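You operate a simulated robot arm through the tools that you are given. There is no shell and no other tool.

You run a simulated two-armed robot. Do the job below in one go: nothing can be reset, and whatever is moved stays where it is left.

Task
Stack the grey bump stop and two packers to the card's height and measure it.
Fine: on the pin plate, pushed in under the gauge; slide the gauge slider back up. Where these are worked on the way, their far stop is far enough and under half their travel is too little: pin plate.

The check looks at the end state, three seconds after you hand in, the way a careful person would. Anything else that was tipped, shoved, dropped, spilled or broken makes it a failure.

Robot
Two 7-joint arms with two-finger grippers on one trunk that stands fixed in place. Base frame: the origin is at the foot of the trunk, x ahead of it, y to its left, z up. Lengths are in m, angles in degrees, forces in N, time in s.
The left shoulder is at [0.06, 0.123, 1.02], the right one opposite. With the tool pointing down near the work surface each hand reaches from about 0.36 to 0.8 m from the base axis, measured 20 degrees to its own side. Payload 1.47 kg a hand.
The tool frame of a hand sits at the grasp point between the pads (the TCP): z along the fingers, y along the line on which they close. The tips reach 0.016 m beyond it. The gripper opens to 0.087 m. The gripper's body begins 0.055 m behind the TCP.
Orientation is told as [roll, pitch, yaw] about the base's x, y, z axes, in that order, counted from this pose: with the fingers straight down and closing along the base's y, the tool's x points along the base's -x, its y along +y and its z along -z.

Tools
- The arms move only by the tool move_arm. It takes "left_increments", "right_increments" or both (then of equal length, played together; a hand with none holds still); each is a list of rows, each an object of numbers (a shift or turn left out is 0, a gripper value left out holds the last): "tx", "ty", "tz": the shift along the tool's x, y, z in units of 100 mm (1.0 is 100 mm); "ax", "ay", "az": the turn, a rotation vector about the tool's x, y, z in units of 120 degrees (1.0 is 120 degrees); "hand": the opening, from 0 (shut) to 1 (fully open). In form: [{"tx": .., "ty": .., "tz": .., "ax": .., "ay": .., "az": .., "hand": ..}, ...]. A call has 1 to 20 rows; each row is the pose to reach, as a shift and turn from the pose commanded when the call began, along the tool's axes at that moment. A call with a number of a shift or a turn outside -1 to 1 is refused whole. A row lasts 0.2 s, in which the tool goes at most 0.05 m and 8.6 degrees; a call with a longer step from one row to the next is refused whole, and so is a gripper value outside its range. A pose out of reach is approached as far as the arm can. The call stops where the force on the tool passes 90 N (or 10 N more than at its start, if that is more) or the arm is blocked; 0.2 s more then pass. Each finger travels about 0.153 m/s and halts on what it meets, pressing with about 28 N; the grip force reading is that of the motor and also rises with nothing between the fingers. The clock runs only during rows and for 0.2 s after the last one: add rows that repeat a pose to give the fingers time. The reply holds the time, the measured pose of the TCP, the force on the tool along the base axes, the opening and the grip force, in the units named above and with some noise, with the torque about the TCP (base axes, N m) and any sound that the robot's microphone picked up.
- Cameras (640 x 400 px; columns grow to the right, rows downward): "scene" is now at [0.09, 0.0021, 1.578]; the picture's right is [0.02, -1.00, 0.00], its down [-0.72, -0.01, -0.70] and it looks along [0.70, 0.01, -0.72] (base axes); focal length 281 px, centre (320, 200). "left" rides on the left gripper at [0.073, -0.012, -0.09] in its tool frame; the picture's right is [0.16, 0.99, 0.00], its down [-0.72, 0.12, -0.68] and it looks along [-0.67, 0.11, 0.73] (tool axes); focal length 247 px, centre (320, 200). "right" rides on the right gripper at [0.073, 0.012, -0.09] in its tool frame; the picture's right is [-0.16, 0.99, 0.00], its down [-0.72, -0.12, -0.68] and it looks along [-0.67, -0.11, 0.73] (tool axes); focal length 247 px, centre (320, 200). There is no depth. A picture from a camera that has moved, and an enlarged one, comes with that camera's place and axes in the base frame and with its lens.
- grab_frame(camera): a new picture of that camera. No time passes.
- move_column(by): slides the trunk up (or, below 0, down) by that many m; the arms and the scene camera ride with it, the base frame stays. It gives what a move gives, with no picture.
- aim_head(pan, tilt): turns the head with the scene camera to pan (to the left, within 120 degrees either way) and tilt (down, from -29 to 69), counted from straight ahead of the robot. It gives what a move gives.
- enlarge(camera, box): a new picture of the part [left, top, right, bottom] of that camera's present view, enlarged. No time passes.
- finish_job(): hands the job in; it is judged then, once.

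Places have to be worked out from the pictures, the camera data and where the tool is seen. Open the grippers and draw the arms clear of the work before you hand the job in, unless the task says otherwise.

The tools are called as a command line: name --argument value ..., lists and objects as JSON in quotes. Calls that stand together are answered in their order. move_arm: Moves the arms, as the interface text tells. Its arguments: {"type":"object","properties":{"left_increments":{"type":"array","items":{"type":"object","properties":{"tx":{"type":"number"},"ty":{"type":"number"},"tz":{"type":"number"},"ax":{"type":"number"},"ay":{"type":"number"},"az":{"type":"number"},"hand":{"type":"number"}}}},"right_increments":{"type":"array","items":{"type":"object","properties":{"tx":{"type":"number"},"ty":{"type":"number"},"tz":{"type":"number"},"ax":{"type":"number"},"ay":{"type":"number"},"az":{"type":"number"},"hand":{"type":"number"}}}}},"required":[]} The other tools are called the same way: move_column (by) slides the trunk up or down; aim_head (pan, tilt) turns the head that bears the scene camera; grab_frame (camera) takes a picture; enlarge (camera, box) takes an enlarged picture of a part of a camera's view; finish_job () hands the job in.

At the start:

```text
time: 0.0
left_tcp_pos: [0.4795, 0.3309, 1.3478]
left_tcp_rot: [0.0, 0.0, 0.1]
left_wrist_force: [0.3, 0.0, -1.0]
left_moment: [0.02, 0.03, 0.01]
left_gripper_width: 0.0872
left_grip_force: 0.1
right_tcp_pos: [0.5192, -0.1939, 1.2719]
right_tcp_rot: [0.0, 0.0, 0.0]
right_wrist_force: [-0.4, 0.0, -0.4]
right_moment: [0.01, -0.03, 0.03]
right_gripper_width: 0.0868
right_grip_force: 0.0
trunk travel left (down, up): [-0.175, 0.055]
head pan, tilt: [1.0, 45.8]
```

scene: 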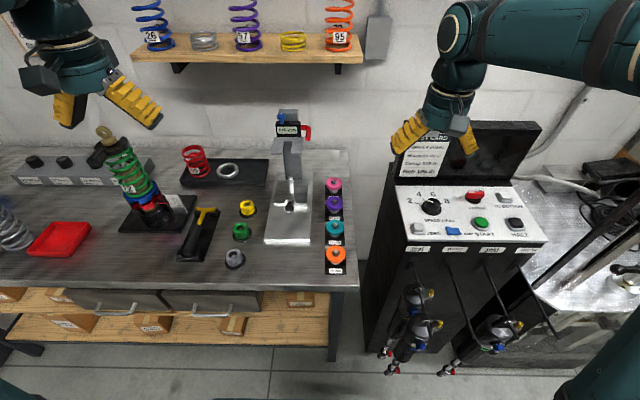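
right: 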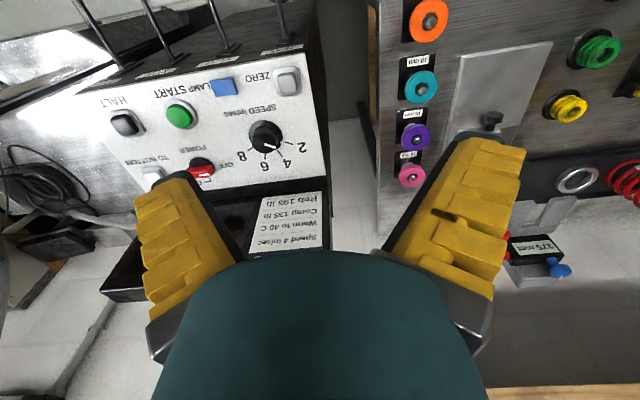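
left: 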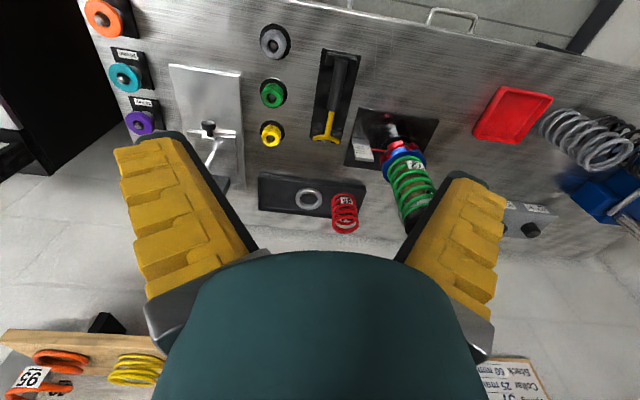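

I start by looking closely at the bench: the packers, bump stops, gauge and the card.

enlarge --camera "scene" --box '[220, 90, 380, 290]'

enlarge --camera "scene" --box '[380, 110, 560, 270]'

enlarge --camera "right" --box '[360, 0, 640, 290]'

enlarge --camera "left" --box '[60, 0, 340, 200]'

enlarge --camera "left" --box '[440, 330, 600, 400]'

```text
2.00 times, centred on (300, 190) of scene
camera zoom: at [0.09, 0.0021, 1.578], right [0.02, -1.0, 0.0], down [-0.72, -0.01, -0.7], along [0.7, 0.01, -0.72], focal length 561 px, centre (360, 220)
```

zoom: 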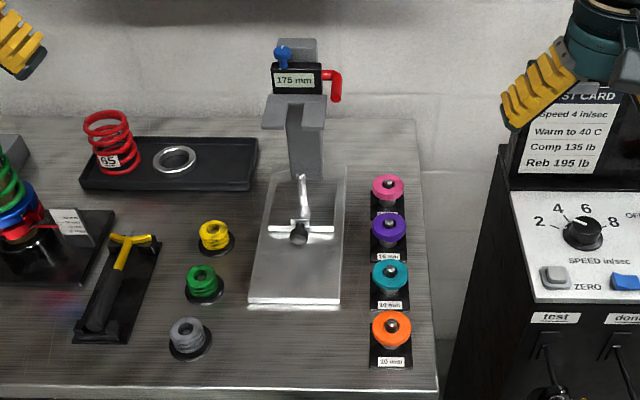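

```text
2.50 times, centred on (470, 190) of scene
camera zoom: at [0.09, 0.0021, 1.578], right [0.02, -1.0, 0.0], down [-0.72, -0.01, -0.7], along [0.7, 0.01, -0.72], focal length 702 px, centre (-55, 225)
```

zoom: 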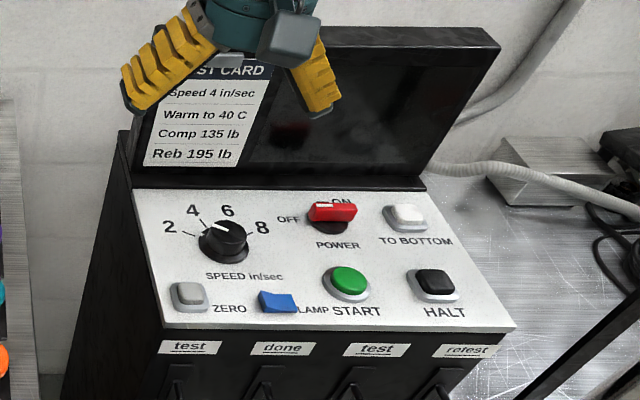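

```text
1.38 times, centred on (500, 145) of right
camera zoom: at [0.4471, -0.1836, 1.3634], right [0.16, 0.99, 0.0], down [0.72, -0.12, 0.68], along [0.67, -0.11, -0.73], focal length 341 px, centre (72, 276)
```

zoom: 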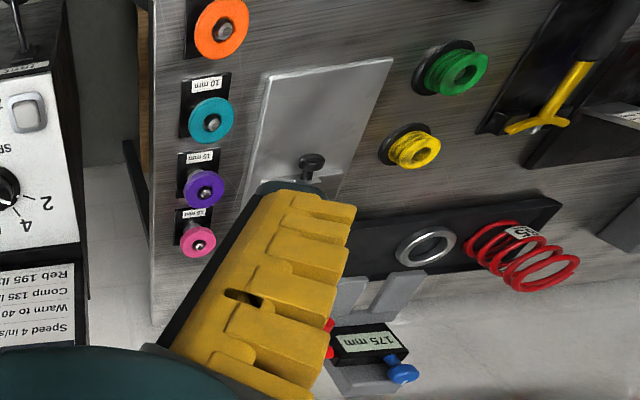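

```text
2.00 times, centred on (200, 100) of left
camera zoom: at [0.4067, 0.318, 1.4381], right [-0.16, 0.99, 0.0], down [0.72, 0.12, 0.68], along [0.67, 0.11, -0.73], focal length 494 px, centre (560, 400)
```

zoom: 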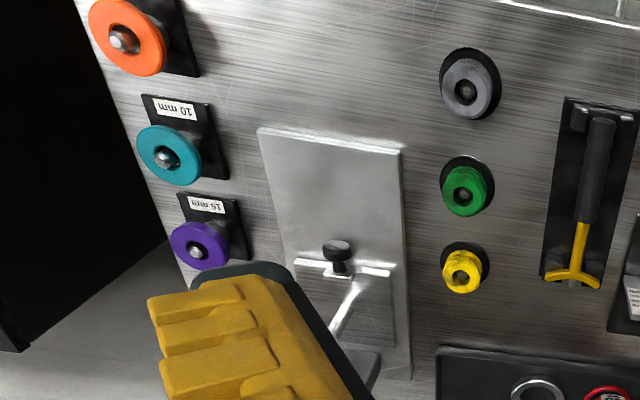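

```text
4.00 times, centred on (520, 365) of left
camera zoom: at [0.4067, 0.318, 1.4381], right [-0.16, 0.99, 0.0], down [0.72, 0.12, 0.68], along [0.67, 0.11, -0.73], focal length 988 px, centre (-480, -460)
```

zoom: 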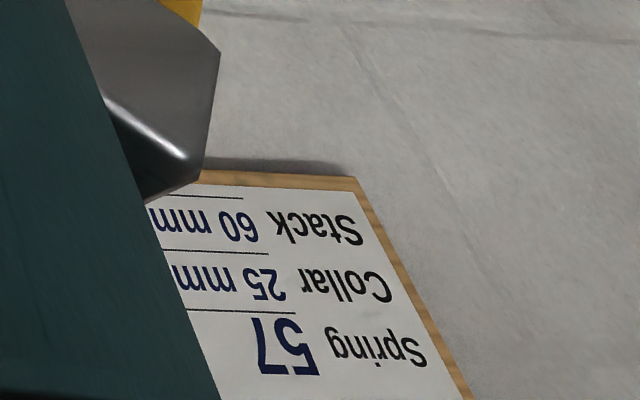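

The card on the wall (seen by the left hand) reads Spring 57, Collar 25 mm, Stack 60 mm. I turn the head to see the card and the labels better.

aim_head --pan 25 --tilt 20

grab_frame --camera "scene"

enlarge --camera "right" --box '[380, 0, 460, 60]'

enlarge --camera "right" --box '[380, 50, 460, 190]'

```text
time: 0.9
left_tcp_pos: [0.48, 0.3312, 1.3482]
left_tcp_rot: [0.1, 0.0, 0.0]
left_wrist_force: [-0.5, 0.0, -0.1]
left_moment: [0.01, -0.04, 0.06]
left_gripper_width: 0.0872
left_grip_force: 0.0
right_tcp_pos: [0.519, -0.1947, 1.2735]
right_tcp_rot: [-0.1, 0.1, 0.0]
right_wrist_force: [-0.1, 0.7, 0.4]
right_moment: [0.0, 0.01, 0.03]
right_gripper_width: 0.0871
right_grip_force: 0.1
trunk travel left (down, up): [-0.175, 0.055]
head pan, tilt: [25.0, 20.0]
```

```text
taken
camera scene: at [0.0937, 0.04, 1.6177], right [0.42, -0.91, 0.0], down [-0.31, -0.14, -0.94], along [0.85, 0.4, -0.34], focal length 281 px, centre (320, 200)
```

scene: 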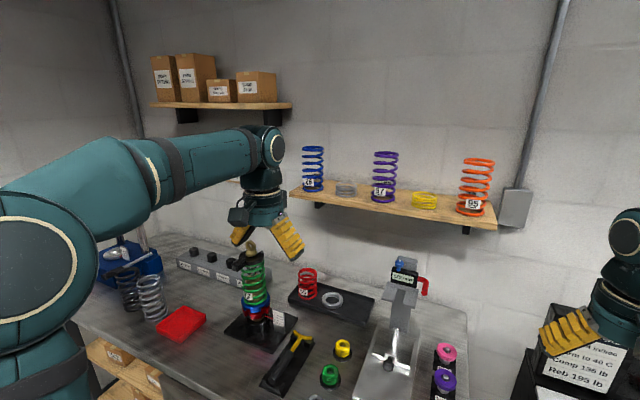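

```text
6.67 times, centred on (420, 30) of right
camera zoom: at [0.4471, -0.1836, 1.3634], right [0.16, 0.99, 0.0], down [0.72, -0.12, 0.68], along [0.67, -0.11, -0.73], focal length 1646 px, centre (-347, 1333)
```

zoom: 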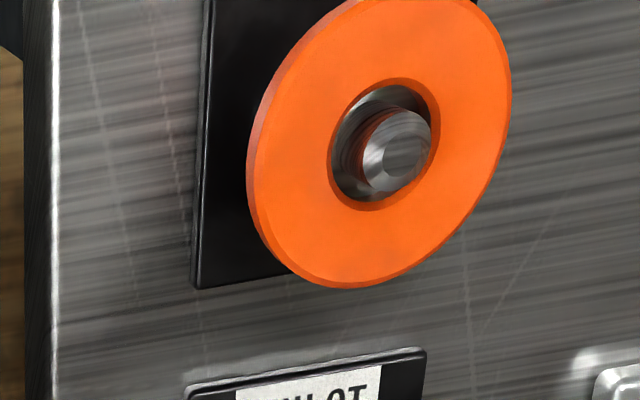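

```text
2.86 times, centred on (420, 120) of right
camera zoom: at [0.4471, -0.1836, 1.3634], right [0.16, 0.99, 0.0], down [0.72, -0.12, 0.68], along [0.67, -0.11, -0.73], focal length 706 px, centre (34, 429)
```

zoom: 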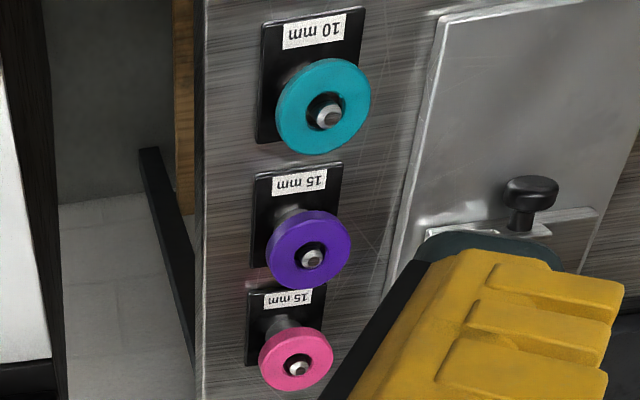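

Now back to the bench for a closer reading of the packer labels, and a zoom on the wall card.

enlarge --camera "left" --box '[440, 340, 560, 400]'

aim_head --pan -5 --tilt 55

grab_frame --camera "scene"

```text
5.33 times, centred on (500, 370) of left
camera zoom: at [0.4067, 0.318, 1.438], right [-0.16, 0.99, 0.0], down [0.72, 0.12, 0.68], along [0.67, 0.11, -0.73], focal length 1317 px, centre (-640, -707)
```

zoom: 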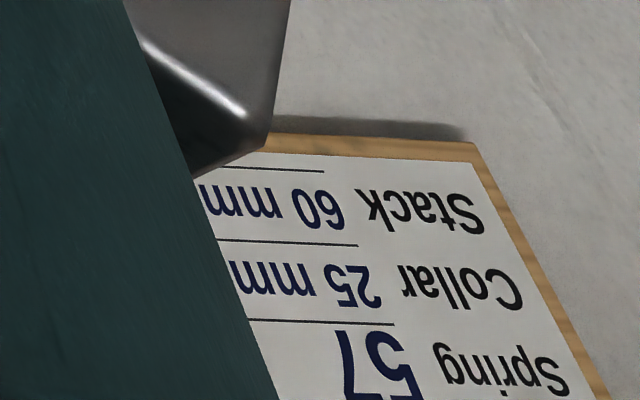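

```text
time: 1.9
left_tcp_pos: [0.4792, 0.3307, 1.3474]
left_tcp_rot: [0.1, 0.0, 0.0]
left_wrist_force: [0.5, 0.4, 0.2]
left_moment: [0.0, 0.03, -0.01]
left_gripper_width: 0.0872
left_grip_force: 0.0
right_tcp_pos: [0.5193, -0.1942, 1.2732]
right_tcp_rot: [0.1, 0.0, 0.0]
right_wrist_force: [-0.4, -0.7, -0.1]
right_moment: [0.01, -0.02, 0.03]
right_gripper_width: 0.087
right_grip_force: 0.0
trunk travel left (down, up): [-0.175, 0.055]
head pan, tilt: [-5.0, 55.0]
```

```text
taken
camera scene: at [0.0811, -0.0055, 1.5657], right [-0.09, -1.0, 0.0], down [-0.82, 0.07, -0.57], along [0.57, -0.05, -0.82], focal length 281 px, centre (320, 200)
```

scene: 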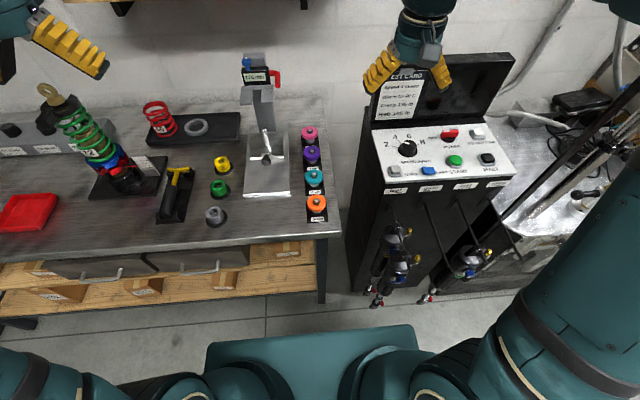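

enlarge --camera "scene" --box '[290, 120, 340, 172]'

enlarge --camera "scene" --box '[290, 160, 340, 230]'

enlarge --camera "scene" --box '[195, 145, 245, 235]'

enlarge --camera "scene" --box '[235, 45, 305, 210]'

```text
7.69 times, centred on (315, 146) of scene
camera zoom: at [0.0811, -0.0055, 1.5657], right [-0.09, -1.0, 0.0], down [-0.82, 0.07, -0.57], along [0.57, -0.05, -0.82], focal length 2159 px, centre (358, 615)
```

zoom: 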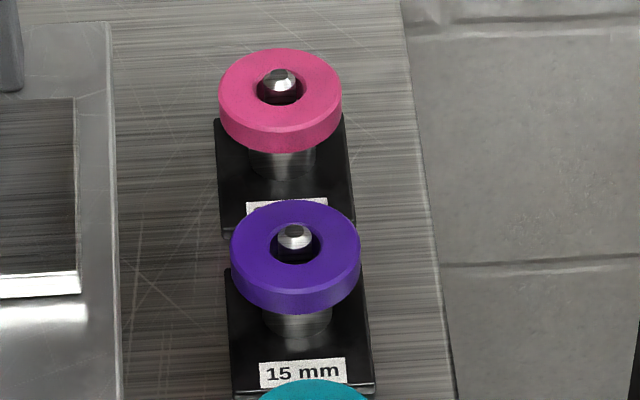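

```text
5.71 times, centred on (315, 195) of scene
camera zoom: at [0.0811, -0.0055, 1.5657], right [-0.09, -1.0, 0.0], down [-0.82, 0.07, -0.57], along [0.57, -0.05, -0.82], focal length 1604 px, centre (349, 229)
```

zoom: 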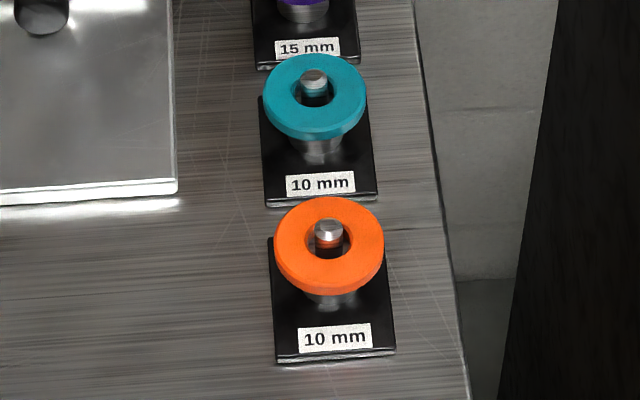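

```text
4.44 times, centred on (220, 190) of scene
camera zoom: at [0.0811, -0.0055, 1.5657], right [-0.09, -1.0, 0.0], down [-0.82, 0.07, -0.57], along [0.57, -0.05, -0.82], focal length 1247 px, centre (764, 244)
```

zoom: 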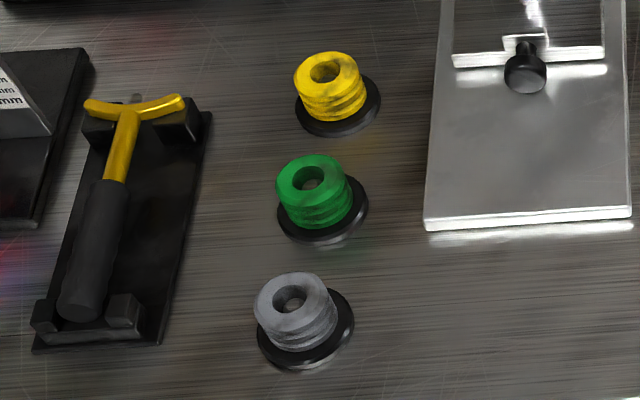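

```text
2.42 times, centred on (270, 128) of scene
camera zoom: at [0.0811, -0.0055, 1.5657], right [-0.09, -1.0, 0.0], down [-0.82, 0.07, -0.57], along [0.57, -0.05, -0.82], focal length 680 px, centre (441, 376)
```

zoom: 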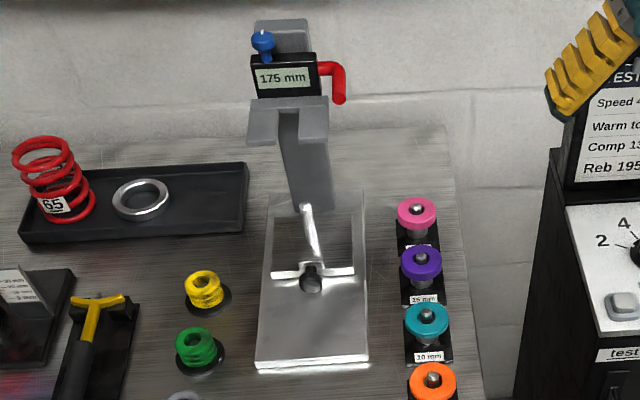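

enlarge --camera "right" --box '[395, 140, 435, 190]'

enlarge --camera "scene" --box '[235, 110, 305, 210]'

enlarge --camera "scene" --box '[230, 45, 300, 130]'

enlarge --camera "left" --box '[160, 60, 260, 200]'

enlarge --camera "right" --box '[460, 180, 620, 300]'

```text
8.00 times, centred on (415, 165) of right
camera zoom: at [0.447, -0.1836, 1.3634], right [0.16, 0.99, 0.0], down [0.72, -0.12, 0.68], along [0.67, -0.11, -0.73], focal length 1976 px, centre (-440, 480)
```

zoom: 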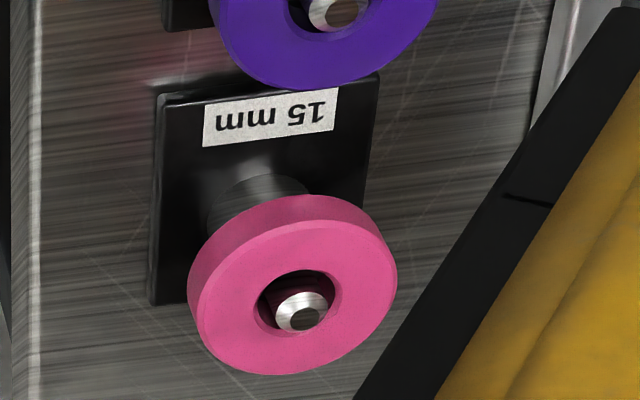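

```text
4.00 times, centred on (270, 160) of scene
camera zoom: at [0.0811, -0.0055, 1.5657], right [-0.09, -1.0, 0.0], down [-0.82, 0.07, -0.57], along [0.57, -0.05, -0.82], focal length 1122 px, centre (520, 360)
```

zoom: 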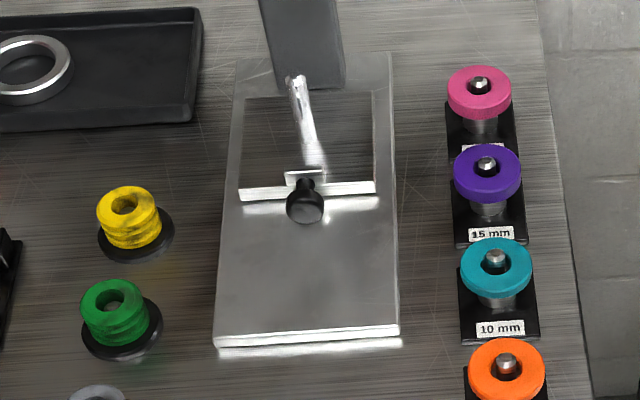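

```text
4.71 times, centred on (265, 88) of scene
camera zoom: at [0.0811, -0.0055, 1.5657], right [-0.09, -1.0, 0.0], down [-0.82, 0.07, -0.57], along [0.57, -0.05, -0.82], focal length 1320 px, centre (579, 729)
```

zoom: 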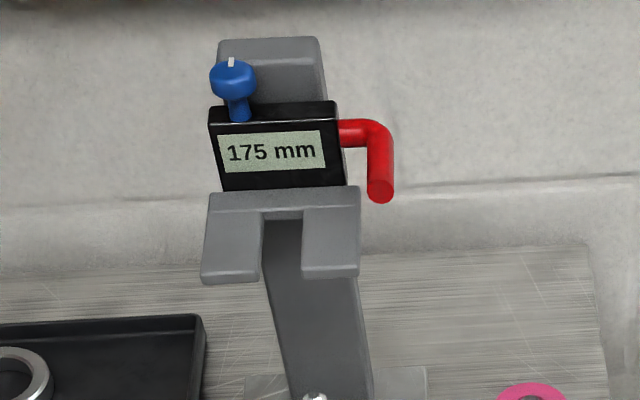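

```text
2.86 times, centred on (210, 130) of left
camera zoom: at [0.4066, 0.318, 1.4381], right [-0.16, 0.99, 0.0], down [0.72, 0.12, 0.68], along [0.67, 0.11, -0.73], focal length 706 px, centre (634, 400)
```

zoom: 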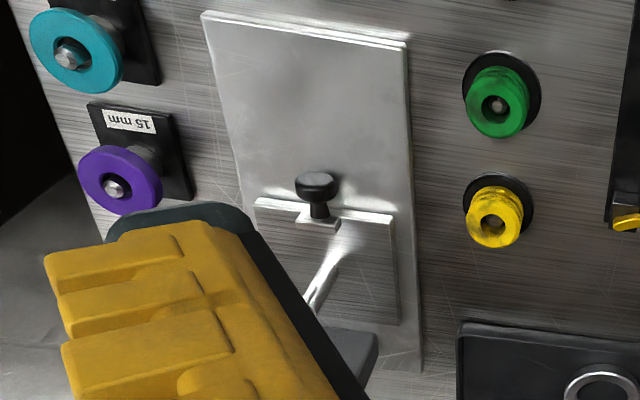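

```text
3.33 times, centred on (540, 240) of right
camera zoom: at [0.447, -0.1836, 1.3634], right [0.16, 0.99, 0.0], down [0.72, -0.12, 0.68], along [0.67, -0.11, -0.73], focal length 823 px, centre (-413, 67)
```

zoom: 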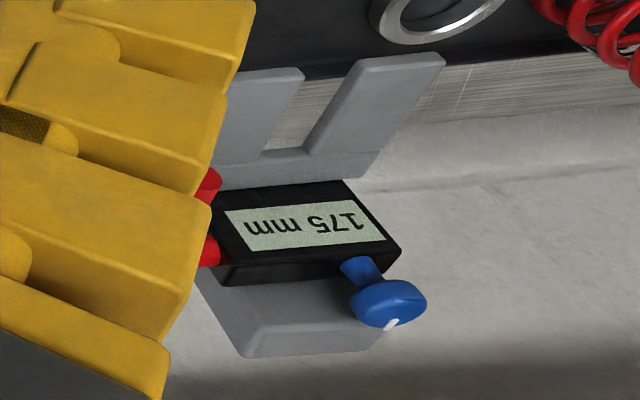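

Labels read: orange 10 mm, teal 10 mm, purple 15 mm, pink 15 mm; the stack wanted is 60 mm. Rough triangulation puts the grey stop near (0.52, 0.25), the packers at y≈-0.03 and the pin at about (0.77, 0.11). I bring the hands closer over the items to look with the hand cameras.

move_arm --left_increments '[{"tx": -0.09, "ty": -0.2, "tz": 0.25}, {"tx": -0.18, "ty": -0.4, "tz": 0.5}, {"tx": -0.27, "ty": -0.6, "tz": 0.75}, {"tx": -0.36, "ty": -0.81, "tz": 1.0}]' --right_increments '[{"tx": -0.1, "ty": 0.2, "tz": 0.1}, {"tx": -0.2, "ty": 0.4, "tz": 0.2}, {"tx": -0.3, "ty": 0.6, "tz": 0.35}, {"tx": -0.4, "ty": 0.82, "tz": 0.5}]'

grab_frame --camera "left"

grab_frame --camera "right"

```text
time: 2.9
left_tcp_pos: [0.5163, 0.2503, 1.2478]
left_tcp_rot: [-0.1, 0.1, 0.1]
left_wrist_force: [0.2, -0.1, 0.3]
left_moment: [-0.02, 0.0, 0.02]
left_gripper_width: 0.0868
left_grip_force: 0.1
right_tcp_pos: [0.5597, -0.1139, 1.2232]
right_tcp_rot: [0.0, 0.1, 0.1]
right_wrist_force: [0.5, 0.4, 0.3]
right_moment: [0.01, -0.01, -0.02]
right_gripper_width: 0.0869
right_grip_force: 0.0
trunk travel left (down, up): [-0.175, 0.055]
head pan, tilt: [-5.0, 55.0]
```

```text
taken
camera left: at [0.4431, 0.2376, 1.337], right [-0.16, 0.99, 0.0], down [0.72, 0.12, 0.68], along [0.67, 0.11, -0.73], focal length 247 px, centre (320, 200)
```

left: 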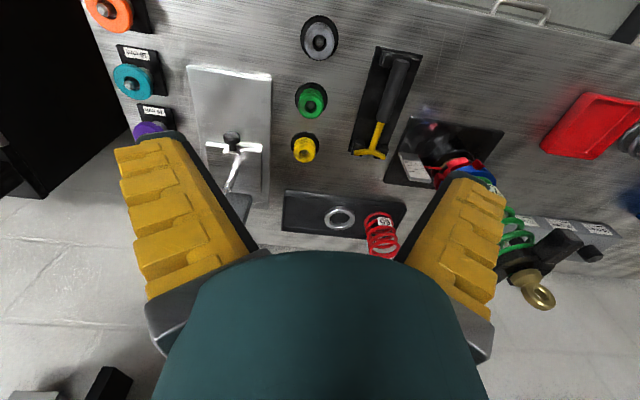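

```text
taken
camera right: at [0.4869, -0.1016, 1.3129], right [0.16, 0.99, 0.0], down [0.72, -0.12, 0.68], along [0.67, -0.11, -0.73], focal length 247 px, centre (320, 200)
```

right: 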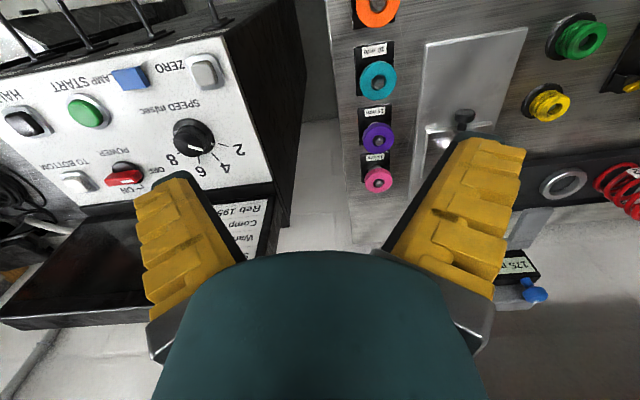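

The grey stop is almost straight below the left hand; the packers are still to the left (+y) of the right hand. I go lower with both.

move_arm --left_increments '[{"tz": 0.3}, {"tz": 0.6}, {"tz": 0.9}, {"tz": 1.0}]' --right_increments '[{"tx": -0.1, "ty": 0.2, "tz": 0.2}, {"tx": -0.2, "ty": 0.4, "tz": 0.4}, {"tx": -0.3, "ty": 0.6, "tz": 0.6}, {"tx": -0.4, "ty": 0.7, "tz": 0.8}]'

grab_frame --camera "left"

grab_frame --camera "right"

```text
time: 3.9
left_tcp_pos: [0.5143, 0.2488, 1.1475]
left_tcp_rot: [0.1, 0.0, 0.0]
left_wrist_force: [-0.5, -0.5, -0.2]
left_moment: [0.01, 0.0, -0.02]
left_gripper_width: 0.0871
left_grip_force: 0.0
right_tcp_pos: [0.5977, -0.0423, 1.1439]
right_tcp_rot: [0.0, 0.0, 0.0]
right_wrist_force: [0.1, 0.0, 0.8]
right_moment: [-0.01, 0.0, 0.0]
right_gripper_width: 0.0869
right_grip_force: 0.0
trunk travel left (down, up): [-0.175, 0.055]
head pan, tilt: [-5.0, 55.0]
```

```text
taken
camera left: at [0.442, 0.2358, 1.2386], right [-0.16, 0.99, 0.0], down [0.72, 0.12, 0.68], along [0.67, 0.11, -0.73], focal length 247 px, centre (320, 200)
```

left: 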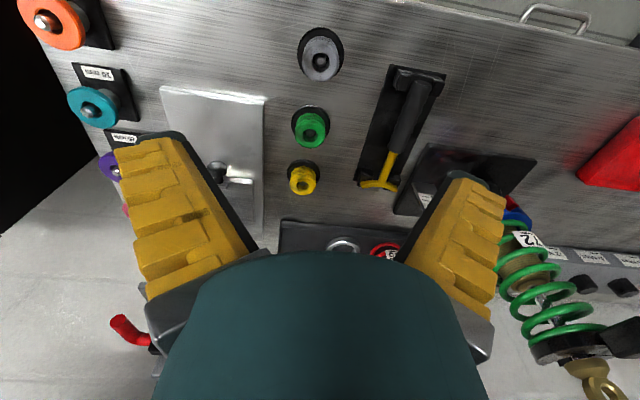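

```text
taken
camera right: at [0.5262, -0.031, 1.2338], right [0.16, 0.99, 0.0], down [0.72, -0.12, 0.68], along [0.67, -0.11, -0.73], focal length 247 px, centre (320, 200)
```

right: 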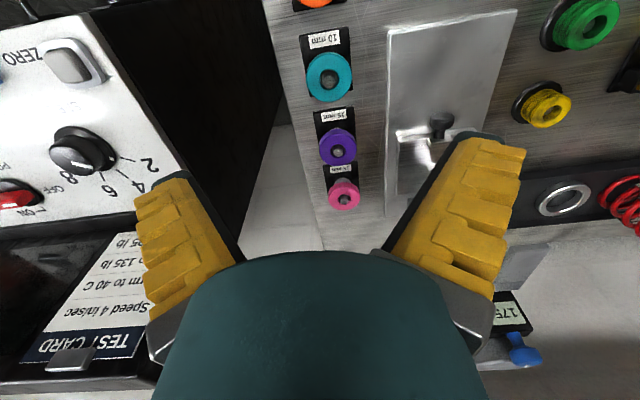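

enlarge --camera "left" --box '[280, 15, 360, 65]'

enlarge --camera "left" --box '[280, 20, 360, 200]'

enlarge --camera "right" --box '[280, 0, 380, 220]'

enlarge --camera "right" --box '[370, 0, 530, 210]'

enlarge --camera "scene" --box '[195, 190, 240, 235]'

```text
8.00 times, centred on (320, 40) of left
camera zoom: at [0.442, 0.2358, 1.2386], right [-0.16, 0.99, 0.0], down [0.72, 0.12, 0.68], along [0.67, 0.11, -0.73], focal length 1976 px, centre (320, 1480)
```

zoom: 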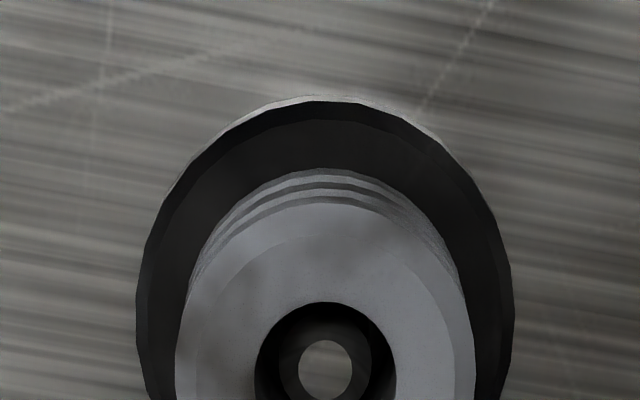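

```text
2.22 times, centred on (320, 110) of left
camera zoom: at [0.442, 0.2358, 1.2386], right [-0.16, 0.99, 0.0], down [0.72, 0.12, 0.68], along [0.67, 0.11, -0.73], focal length 549 px, centre (320, 400)
```

zoom: 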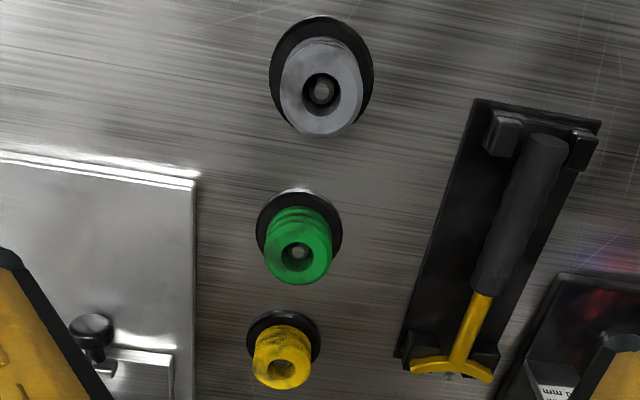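

```text
1.82 times, centred on (330, 110) of right
camera zoom: at [0.5262, -0.031, 1.2338], right [0.16, 0.99, 0.0], down [0.72, -0.12, 0.68], along [0.67, -0.11, -0.73], focal length 449 px, centre (302, 364)
```

zoom: 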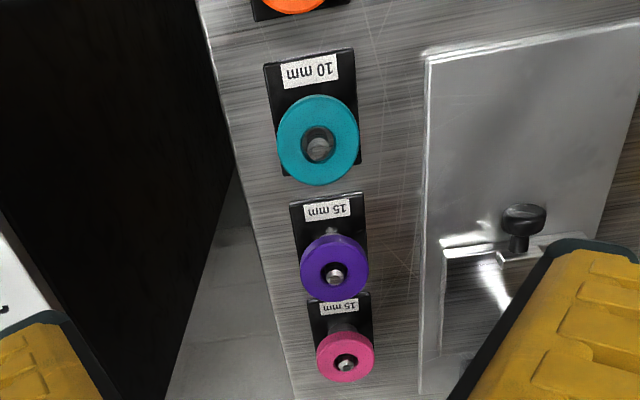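

```text
1.90 times, centred on (450, 105) of right
camera zoom: at [0.5262, -0.031, 1.2338], right [0.16, 0.99, 0.0], down [0.72, -0.12, 0.68], along [0.67, -0.11, -0.73], focal length 470 px, centre (72, 381)
```

zoom: 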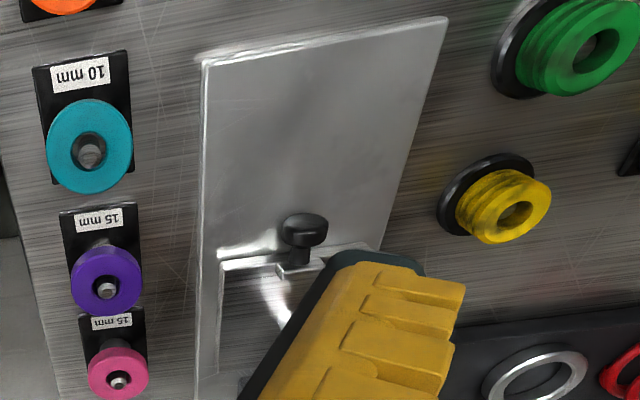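

```text
8.89 times, centred on (218, 212) of scene
camera zoom: at [0.081, -0.0059, 1.5657], right [-0.09, -1.0, 0.0], down [-0.82, 0.07, -0.57], along [0.57, -0.05, -0.82], focal length 2494 px, centre (1231, 89)
```

zoom: 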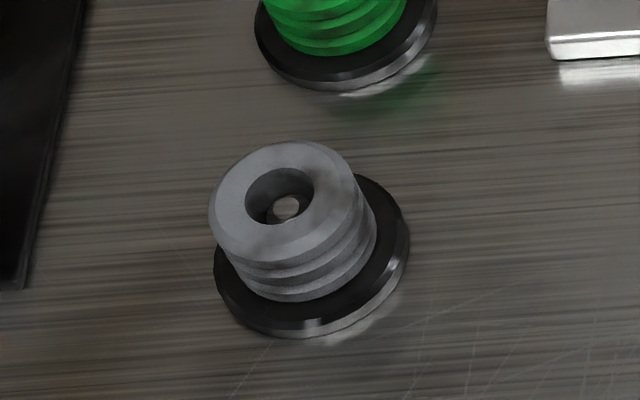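

The stop's top is about z≈0.914 at (0.518, 0.249) and its dish top about z≈0.885, so the stop looks about 30 mm high (to be confirmed). Next I clear the right hand and bring the left hand over the pin plate's knob for a closer look.

move_arm --left_increments '[{"tx": 0.0, "ty": 0.0, "tz": 0.0}, {"tx": -0.25, "ty": -0.25, "tz": 0.0}, {"tx": -0.5, "ty": -0.5, "tz": 0.0}, {"tx": -0.75, "ty": -0.75, "tz": 0.0}, {"tx": -1.0, "ty": -1.0, "tz": 0.0}]' --right_increments '[{"tx": 0.15, "ty": -0.25, "tz": -0.2}, {"tx": 0.3, "ty": -0.5, "tz": -0.4}, {"tx": 0.5, "ty": -0.75, "tz": -0.6}, {"tx": 0.7, "ty": -1.0, "tz": -0.8}, {"tx": 0.7, "ty": -1.0, "tz": -0.8}]'

move_arm --left_increments '[{"tx": -0.2, "ty": -0.2, "tz": 0.1}, {"tx": -0.36, "ty": -0.42, "tz": 0.2}]'

grab_frame --camera "left"

grab_frame --camera "scene"

```text
time: 5.1
left_tcp_pos: [0.6158, 0.1492, 1.1481]
left_tcp_rot: [0.0, -0.1, -0.1]
left_wrist_force: [0.3, -0.2, 0.0]
left_moment: [-0.02, -0.01, 0.0]
left_gripper_width: 0.0869
left_grip_force: 0.1
right_tcp_pos: [0.5316, -0.1408, 1.2212]
right_tcp_rot: [0.0, 0.1, -0.1]
right_wrist_force: [0.7, 0.6, 0.2]
right_moment: [0.01, 0.02, -0.02]
right_gripper_width: 0.0869
right_grip_force: 0.1
trunk travel left (down, up): [-0.175, 0.055]
head pan, tilt: [-5.0, 55.0]
```

```text
time: 5.7
left_tcp_pos: [0.6495, 0.1083, 1.1292]
left_tcp_rot: [0.1, 0.0, 0.0]
left_wrist_force: [-0.2, 0.0, -0.1]
left_moment: [-0.04, -0.01, -0.03]
left_gripper_width: 0.0867
left_grip_force: 0.1
right_tcp_pos: [0.53, -0.1419, 1.2222]
right_tcp_rot: [0.0, 0.0, 0.0]
right_wrist_force: [0.9, 0.7, 0.1]
right_moment: [0.01, 0.03, 0.05]
right_gripper_width: 0.087
right_grip_force: 0.0
trunk travel left (down, up): [-0.175, 0.055]
head pan, tilt: [-5.0, 55.0]
```

```text
taken
camera left: at [0.5766, 0.0956, 1.2189], right [-0.16, 0.99, 0.0], down [0.72, 0.12, 0.68], along [0.67, 0.11, -0.73], focal length 247 px, centre (320, 200)
```

left: 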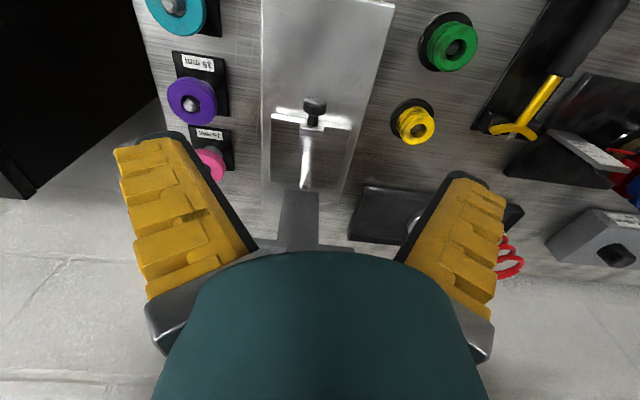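

```text
taken
camera scene: at [0.0804, -0.0058, 1.5657], right [-0.09, -1.0, 0.0], down [-0.82, 0.07, -0.57], along [0.57, -0.05, -0.82], focal length 281 px, centre (320, 200)
```

scene: 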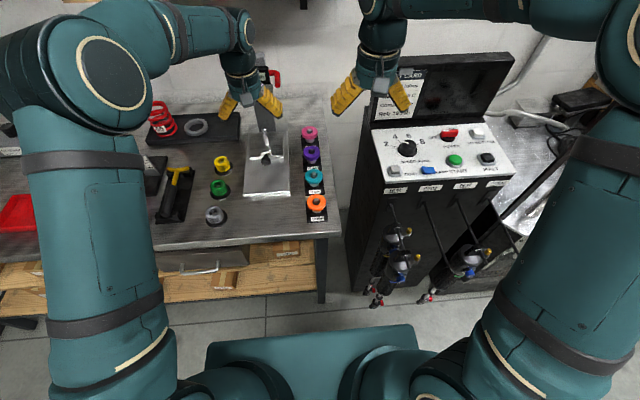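

enlarge --camera "left" --box '[250, 70, 390, 220]'

enlarge --camera "left" --box '[270, 80, 350, 130]'

enlarge --camera "scene" --box '[240, 120, 300, 200]'

```text
2.67 times, centred on (320, 145) of left
camera zoom: at [0.5766, 0.0956, 1.2189], right [-0.16, 0.99, 0.0], down [0.72, 0.12, 0.68], along [0.67, 0.11, -0.73], focal length 659 px, centre (320, 347)
```

zoom: 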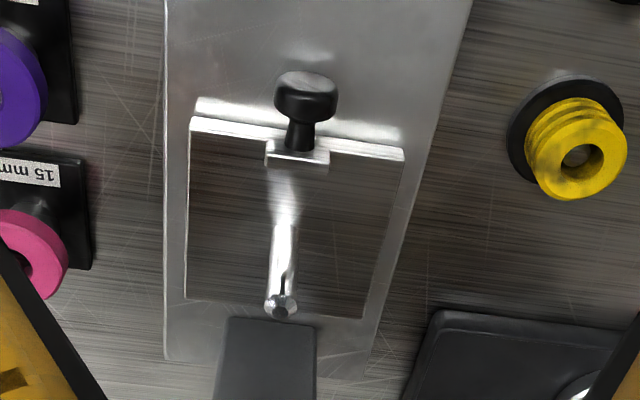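

```text
8.00 times, centred on (310, 105) of left
camera zoom: at [0.5766, 0.0956, 1.2189], right [-0.16, 0.99, 0.0], down [0.72, 0.12, 0.68], along [0.67, 0.11, -0.73], focal length 1976 px, centre (400, 960)
```

zoom: 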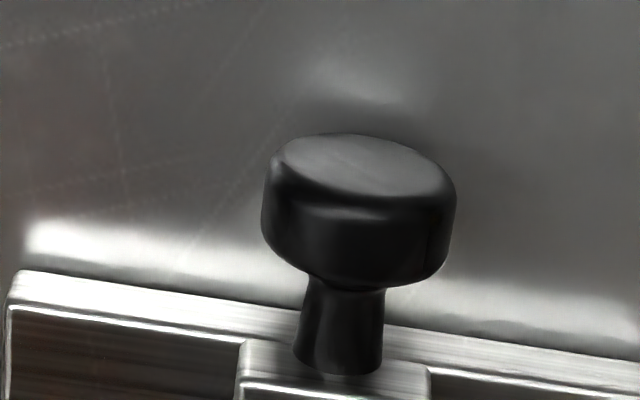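

```text
5.00 times, centred on (270, 160) of scene
camera zoom: at [0.0804, -0.0058, 1.5657], right [-0.09, -1.0, 0.0], down [-0.82, 0.07, -0.57], along [0.57, -0.05, -0.82], focal length 1403 px, centre (570, 400)
```

zoom: 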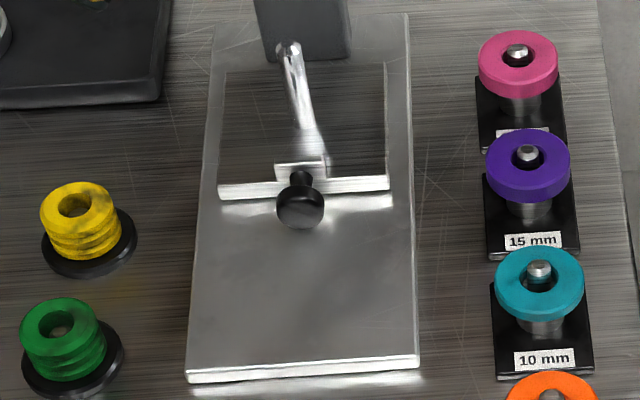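

The knob head sits at about (0.703, 0.110, 0.906), facing the robot, about 30 mm across; the pin is at about (0.770, 0.109). I tilt the left hand 20° (wrist back, away from the gauge slider) and descend above the knob.

move_arm --left_increments '[{"tx": -0.1, "ty": 0.0, "tz": 0.25, "ay": -0.055}, {"tx": -0.25, "ty": 0.01, "tz": 0.5, "ay": -0.111}, {"tx": -0.4, "ty": 0.02, "tz": 0.75, "ay": -0.1667}, {"tx": -0.52, "ty": 0.02, "tz": 1.0, "ay": -0.1667}]'

grab_frame --camera "left"

grab_frame --camera "right"

grab_frame --camera "scene"

```text
time: 6.7
left_tcp_pos: [0.7044, 0.1101, 1.0269]
left_tcp_rot: [0.0, -20.0, 0.0]
left_wrist_force: [0.1, 0.0, -0.8]
left_moment: [0.02, 0.0, -0.04]
left_gripper_width: 0.0871
left_grip_force: 0.2
right_tcp_pos: [0.5302, -0.1412, 1.221]
right_tcp_rot: [0.1, 0.0, 0.1]
right_wrist_force: [0.4, 0.1, -0.7]
right_moment: [0.01, -0.01, -0.04]
right_gripper_width: 0.0869
right_grip_force: 0.1
trunk travel left (down, up): [-0.175, 0.055]
head pan, tilt: [-5.0, 55.0]
```

```text
taken
camera left: at [0.6047, 0.0973, 1.0861], right [-0.15, 0.99, -0.05], down [0.45, 0.12, 0.89], along [0.88, 0.11, -0.46], focal length 247 px, centre (320, 200)
```

left: 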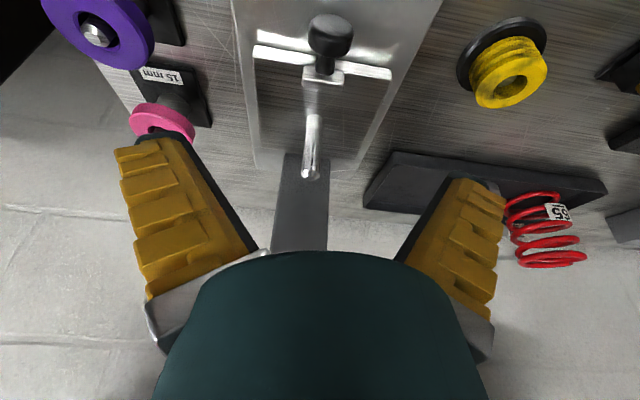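

```text
taken
camera right: at [0.4595, -0.1296, 1.3117], right [0.16, 0.99, 0.0], down [0.72, -0.12, 0.68], along [0.67, -0.11, -0.73], focal length 247 px, centre (320, 200)
```

right: 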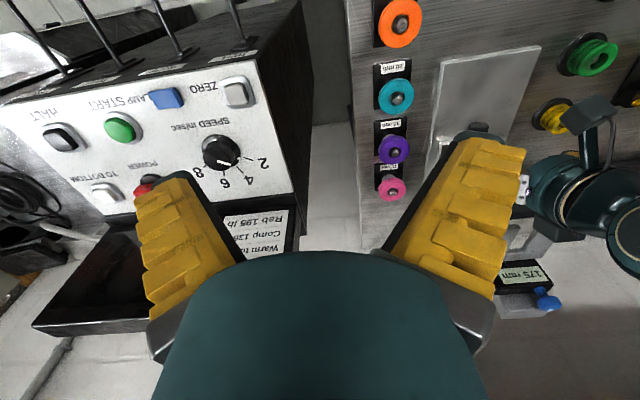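

```text
taken
camera scene: at [0.0823, -0.0054, 1.5655], right [-0.09, -1.0, 0.0], down [-0.82, 0.07, -0.57], along [0.57, -0.05, -0.82], focal length 281 px, centre (320, 200)
```

scene: 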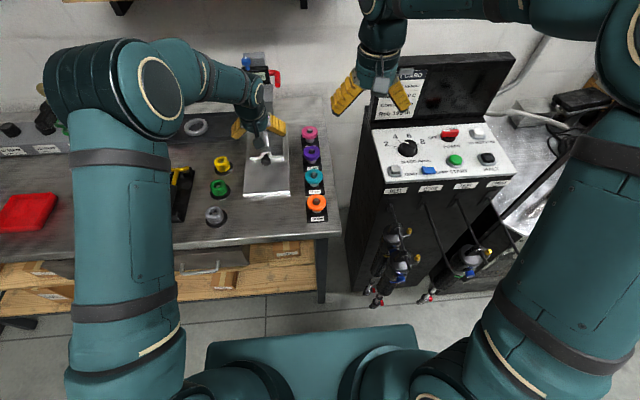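

enlarge --camera "left" --box '[240, 0, 420, 190]'

enlarge --camera "left" --box '[280, 0, 380, 90]'

enlarge --camera "left" --box '[440, 0, 580, 120]'

```text
2.11 times, centred on (330, 95) of left
camera zoom: at [0.6047, 0.0973, 1.0861], right [-0.15, 0.99, -0.05], down [0.45, 0.12, 0.89], along [0.88, 0.11, -0.46], focal length 520 px, centre (299, 421)
```

zoom: 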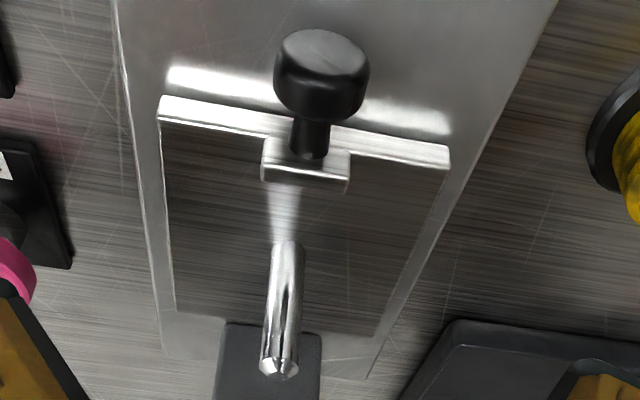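

```text
4.44 times, centred on (330, 45) of left
camera zoom: at [0.6047, 0.0973, 1.0861], right [-0.15, 0.99, -0.05], down [0.45, 0.12, 0.89], along [0.88, 0.11, -0.46], focal length 1098 px, centre (276, 889)
```

zoom: 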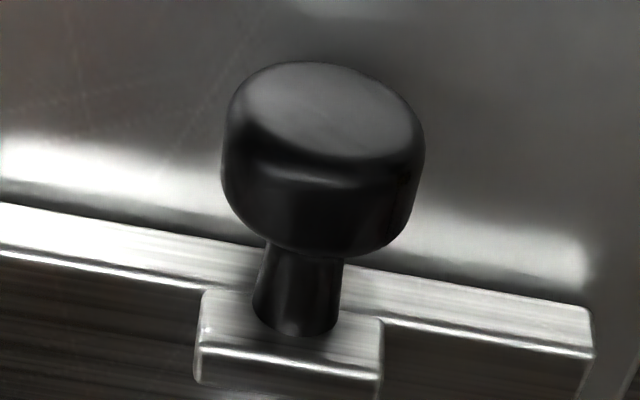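

```text
3.33 times, centred on (510, 60) of left
camera zoom: at [0.6047, 0.0973, 1.0861], right [-0.15, 0.99, -0.05], down [0.45, 0.12, 0.89], along [0.88, 0.11, -0.46], focal length 823 px, centre (-313, 667)
```

zoom: 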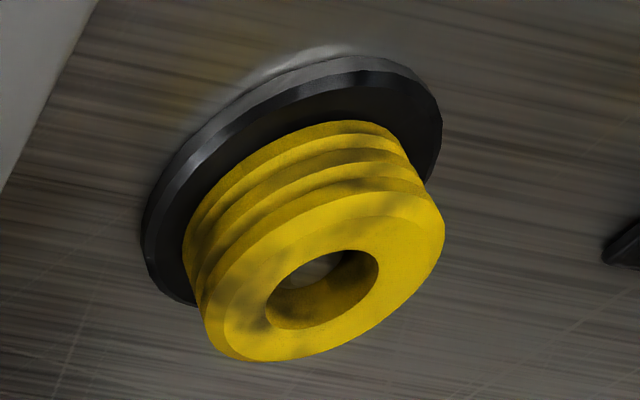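

Refined: knob head centre about (0.705, 0.110, 0.905). I lower the open fingers to either side of it, stopping with TCP at z≈0.92.

move_arm --left_increments '[{"tx": 0.12, "tz": 0.3}, {"tx": 0.24, "tz": 0.6}, {"tx": 0.36, "tz": 0.9}, {"tx": 0.39, "tz": 1.0}]'

grab_frame --camera "left"

grab_frame --camera "right"

enlarge --camera "scene" --box '[220, 80, 320, 200]'

```text
time: 7.7
left_tcp_pos: [0.7007, 0.1084, 0.9211]
left_tcp_rot: [0.0, -20.1, 0.1]
left_wrist_force: [-0.4, 0.9, -0.4]
left_moment: [0.02, 0.01, -0.01]
left_gripper_width: 0.0871
left_grip_force: 0.0
right_tcp_pos: [0.53, -0.141, 1.2212]
right_tcp_rot: [0.0, 0.0, 0.0]
right_wrist_force: [-0.4, 0.3, 0.5]
right_moment: [0.0, 0.03, -0.02]
right_gripper_width: 0.0868
right_grip_force: 0.1
trunk travel left (down, up): [-0.175, 0.055]
head pan, tilt: [-5.0, 55.0]
```

```text
taken
camera left: at [0.6021, 0.0966, 0.9808], right [-0.15, 0.99, -0.05], down [0.45, 0.12, 0.89], along [0.88, 0.11, -0.46], focal length 247 px, centre (320, 200)
```

left: 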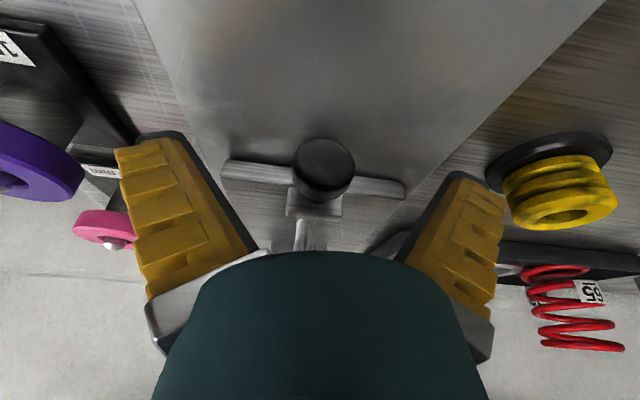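

```text
taken
camera right: at [0.4582, -0.1297, 1.3123], right [0.16, 0.99, 0.0], down [0.72, -0.12, 0.68], along [0.67, -0.11, -0.73], focal length 247 px, centre (320, 200)
```

right: 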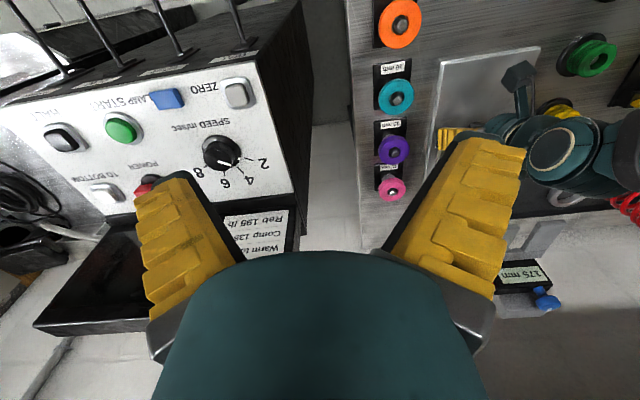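

```text
3.33 times, centred on (270, 140) of scene
camera zoom: at [0.0807, -0.0055, 1.5657], right [-0.09, -1.0, 0.0], down [-0.82, 0.07, -0.57], along [0.57, -0.05, -0.82], focal length 935 px, centre (487, 400)
```

zoom: 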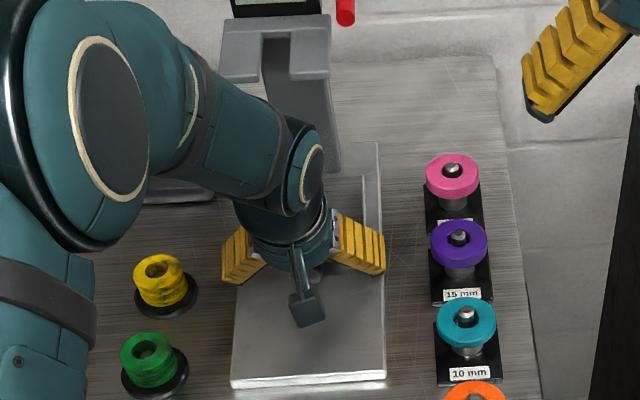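

The knob sits centred between the fingers just at the tips. I go 6 mm further along the fingers and close on it.

move_arm --left_increments '[{"ty": 0.012, "tz": 0.06}, {"ty": 0.012, "tz": 0.06, "hand": 0.5}, {"ty": 0.012, "tz": 0.06, "hand": 0.2}, {"ty": 0.012, "tz": 0.06, "hand": 0.2}]'

grab_frame --camera "left"

```text
time: 8.7
left_tcp_pos: [0.7036, 0.1096, 0.9158]
left_tcp_rot: [0.0, -20.0, 0.0]
left_wrist_force: [-2.2, 1.7, 1.2]
left_moment: [0.03, 0.44, 0.04]
left_gripper_width: 0.0234
left_grip_force: 29.7
right_tcp_pos: [0.5301, -0.1413, 1.2212]
right_tcp_rot: [0.0, 0.0, 0.0]
right_wrist_force: [0.6, -0.1, 0.1]
right_moment: [0.02, 0.01, 0.01]
right_gripper_width: 0.0868
right_grip_force: 0.1
trunk travel left (down, up): [-0.175, 0.055]
head pan, tilt: [-5.0, 55.0]
```

```text
taken
camera left: at [0.6038, 0.0974, 0.9752], right [-0.15, 0.99, -0.05], down [0.45, 0.12, 0.89], along [0.88, 0.11, -0.46], focal length 247 px, centre (320, 200)
```

left: 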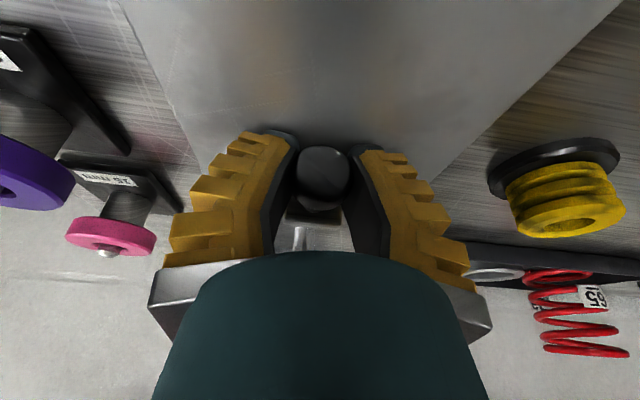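

enlarge --camera "left" --box '[240, 120, 410, 260]'

enlarge --camera "scene" --box '[230, 110, 310, 200]'

```text
2.86 times, centred on (325, 190) of left
camera zoom: at [0.6038, 0.0974, 0.9752], right [-0.15, 0.99, -0.05], down [0.45, 0.12, 0.89], along [0.88, 0.11, -0.46], focal length 706 px, centre (306, 229)
```

zoom: 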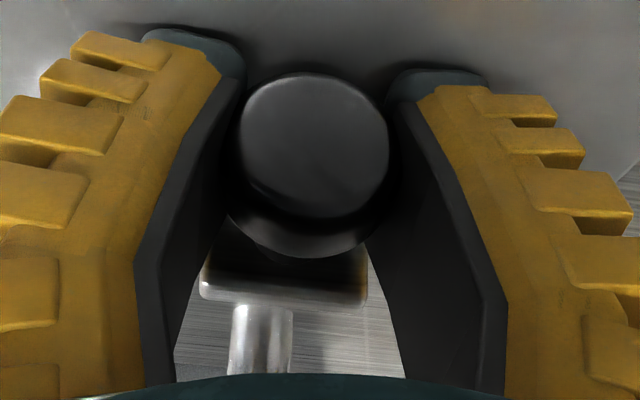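

```text
4.44 times, centred on (270, 155) of scene
camera zoom: at [0.0809, -0.0055, 1.5657], right [-0.09, -1.0, 0.0], down [-0.82, 0.07, -0.57], along [0.57, -0.05, -0.82], focal length 1247 px, centre (542, 400)
```

zoom: 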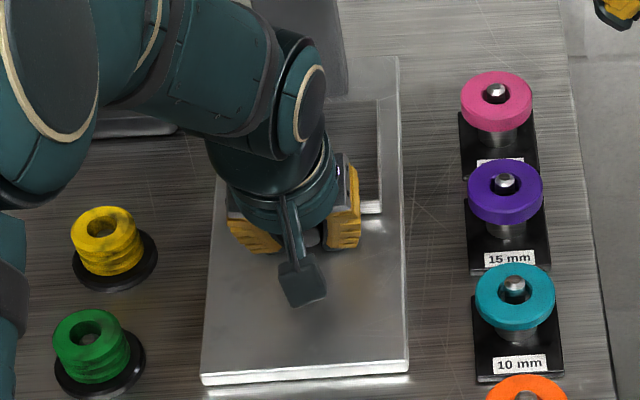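

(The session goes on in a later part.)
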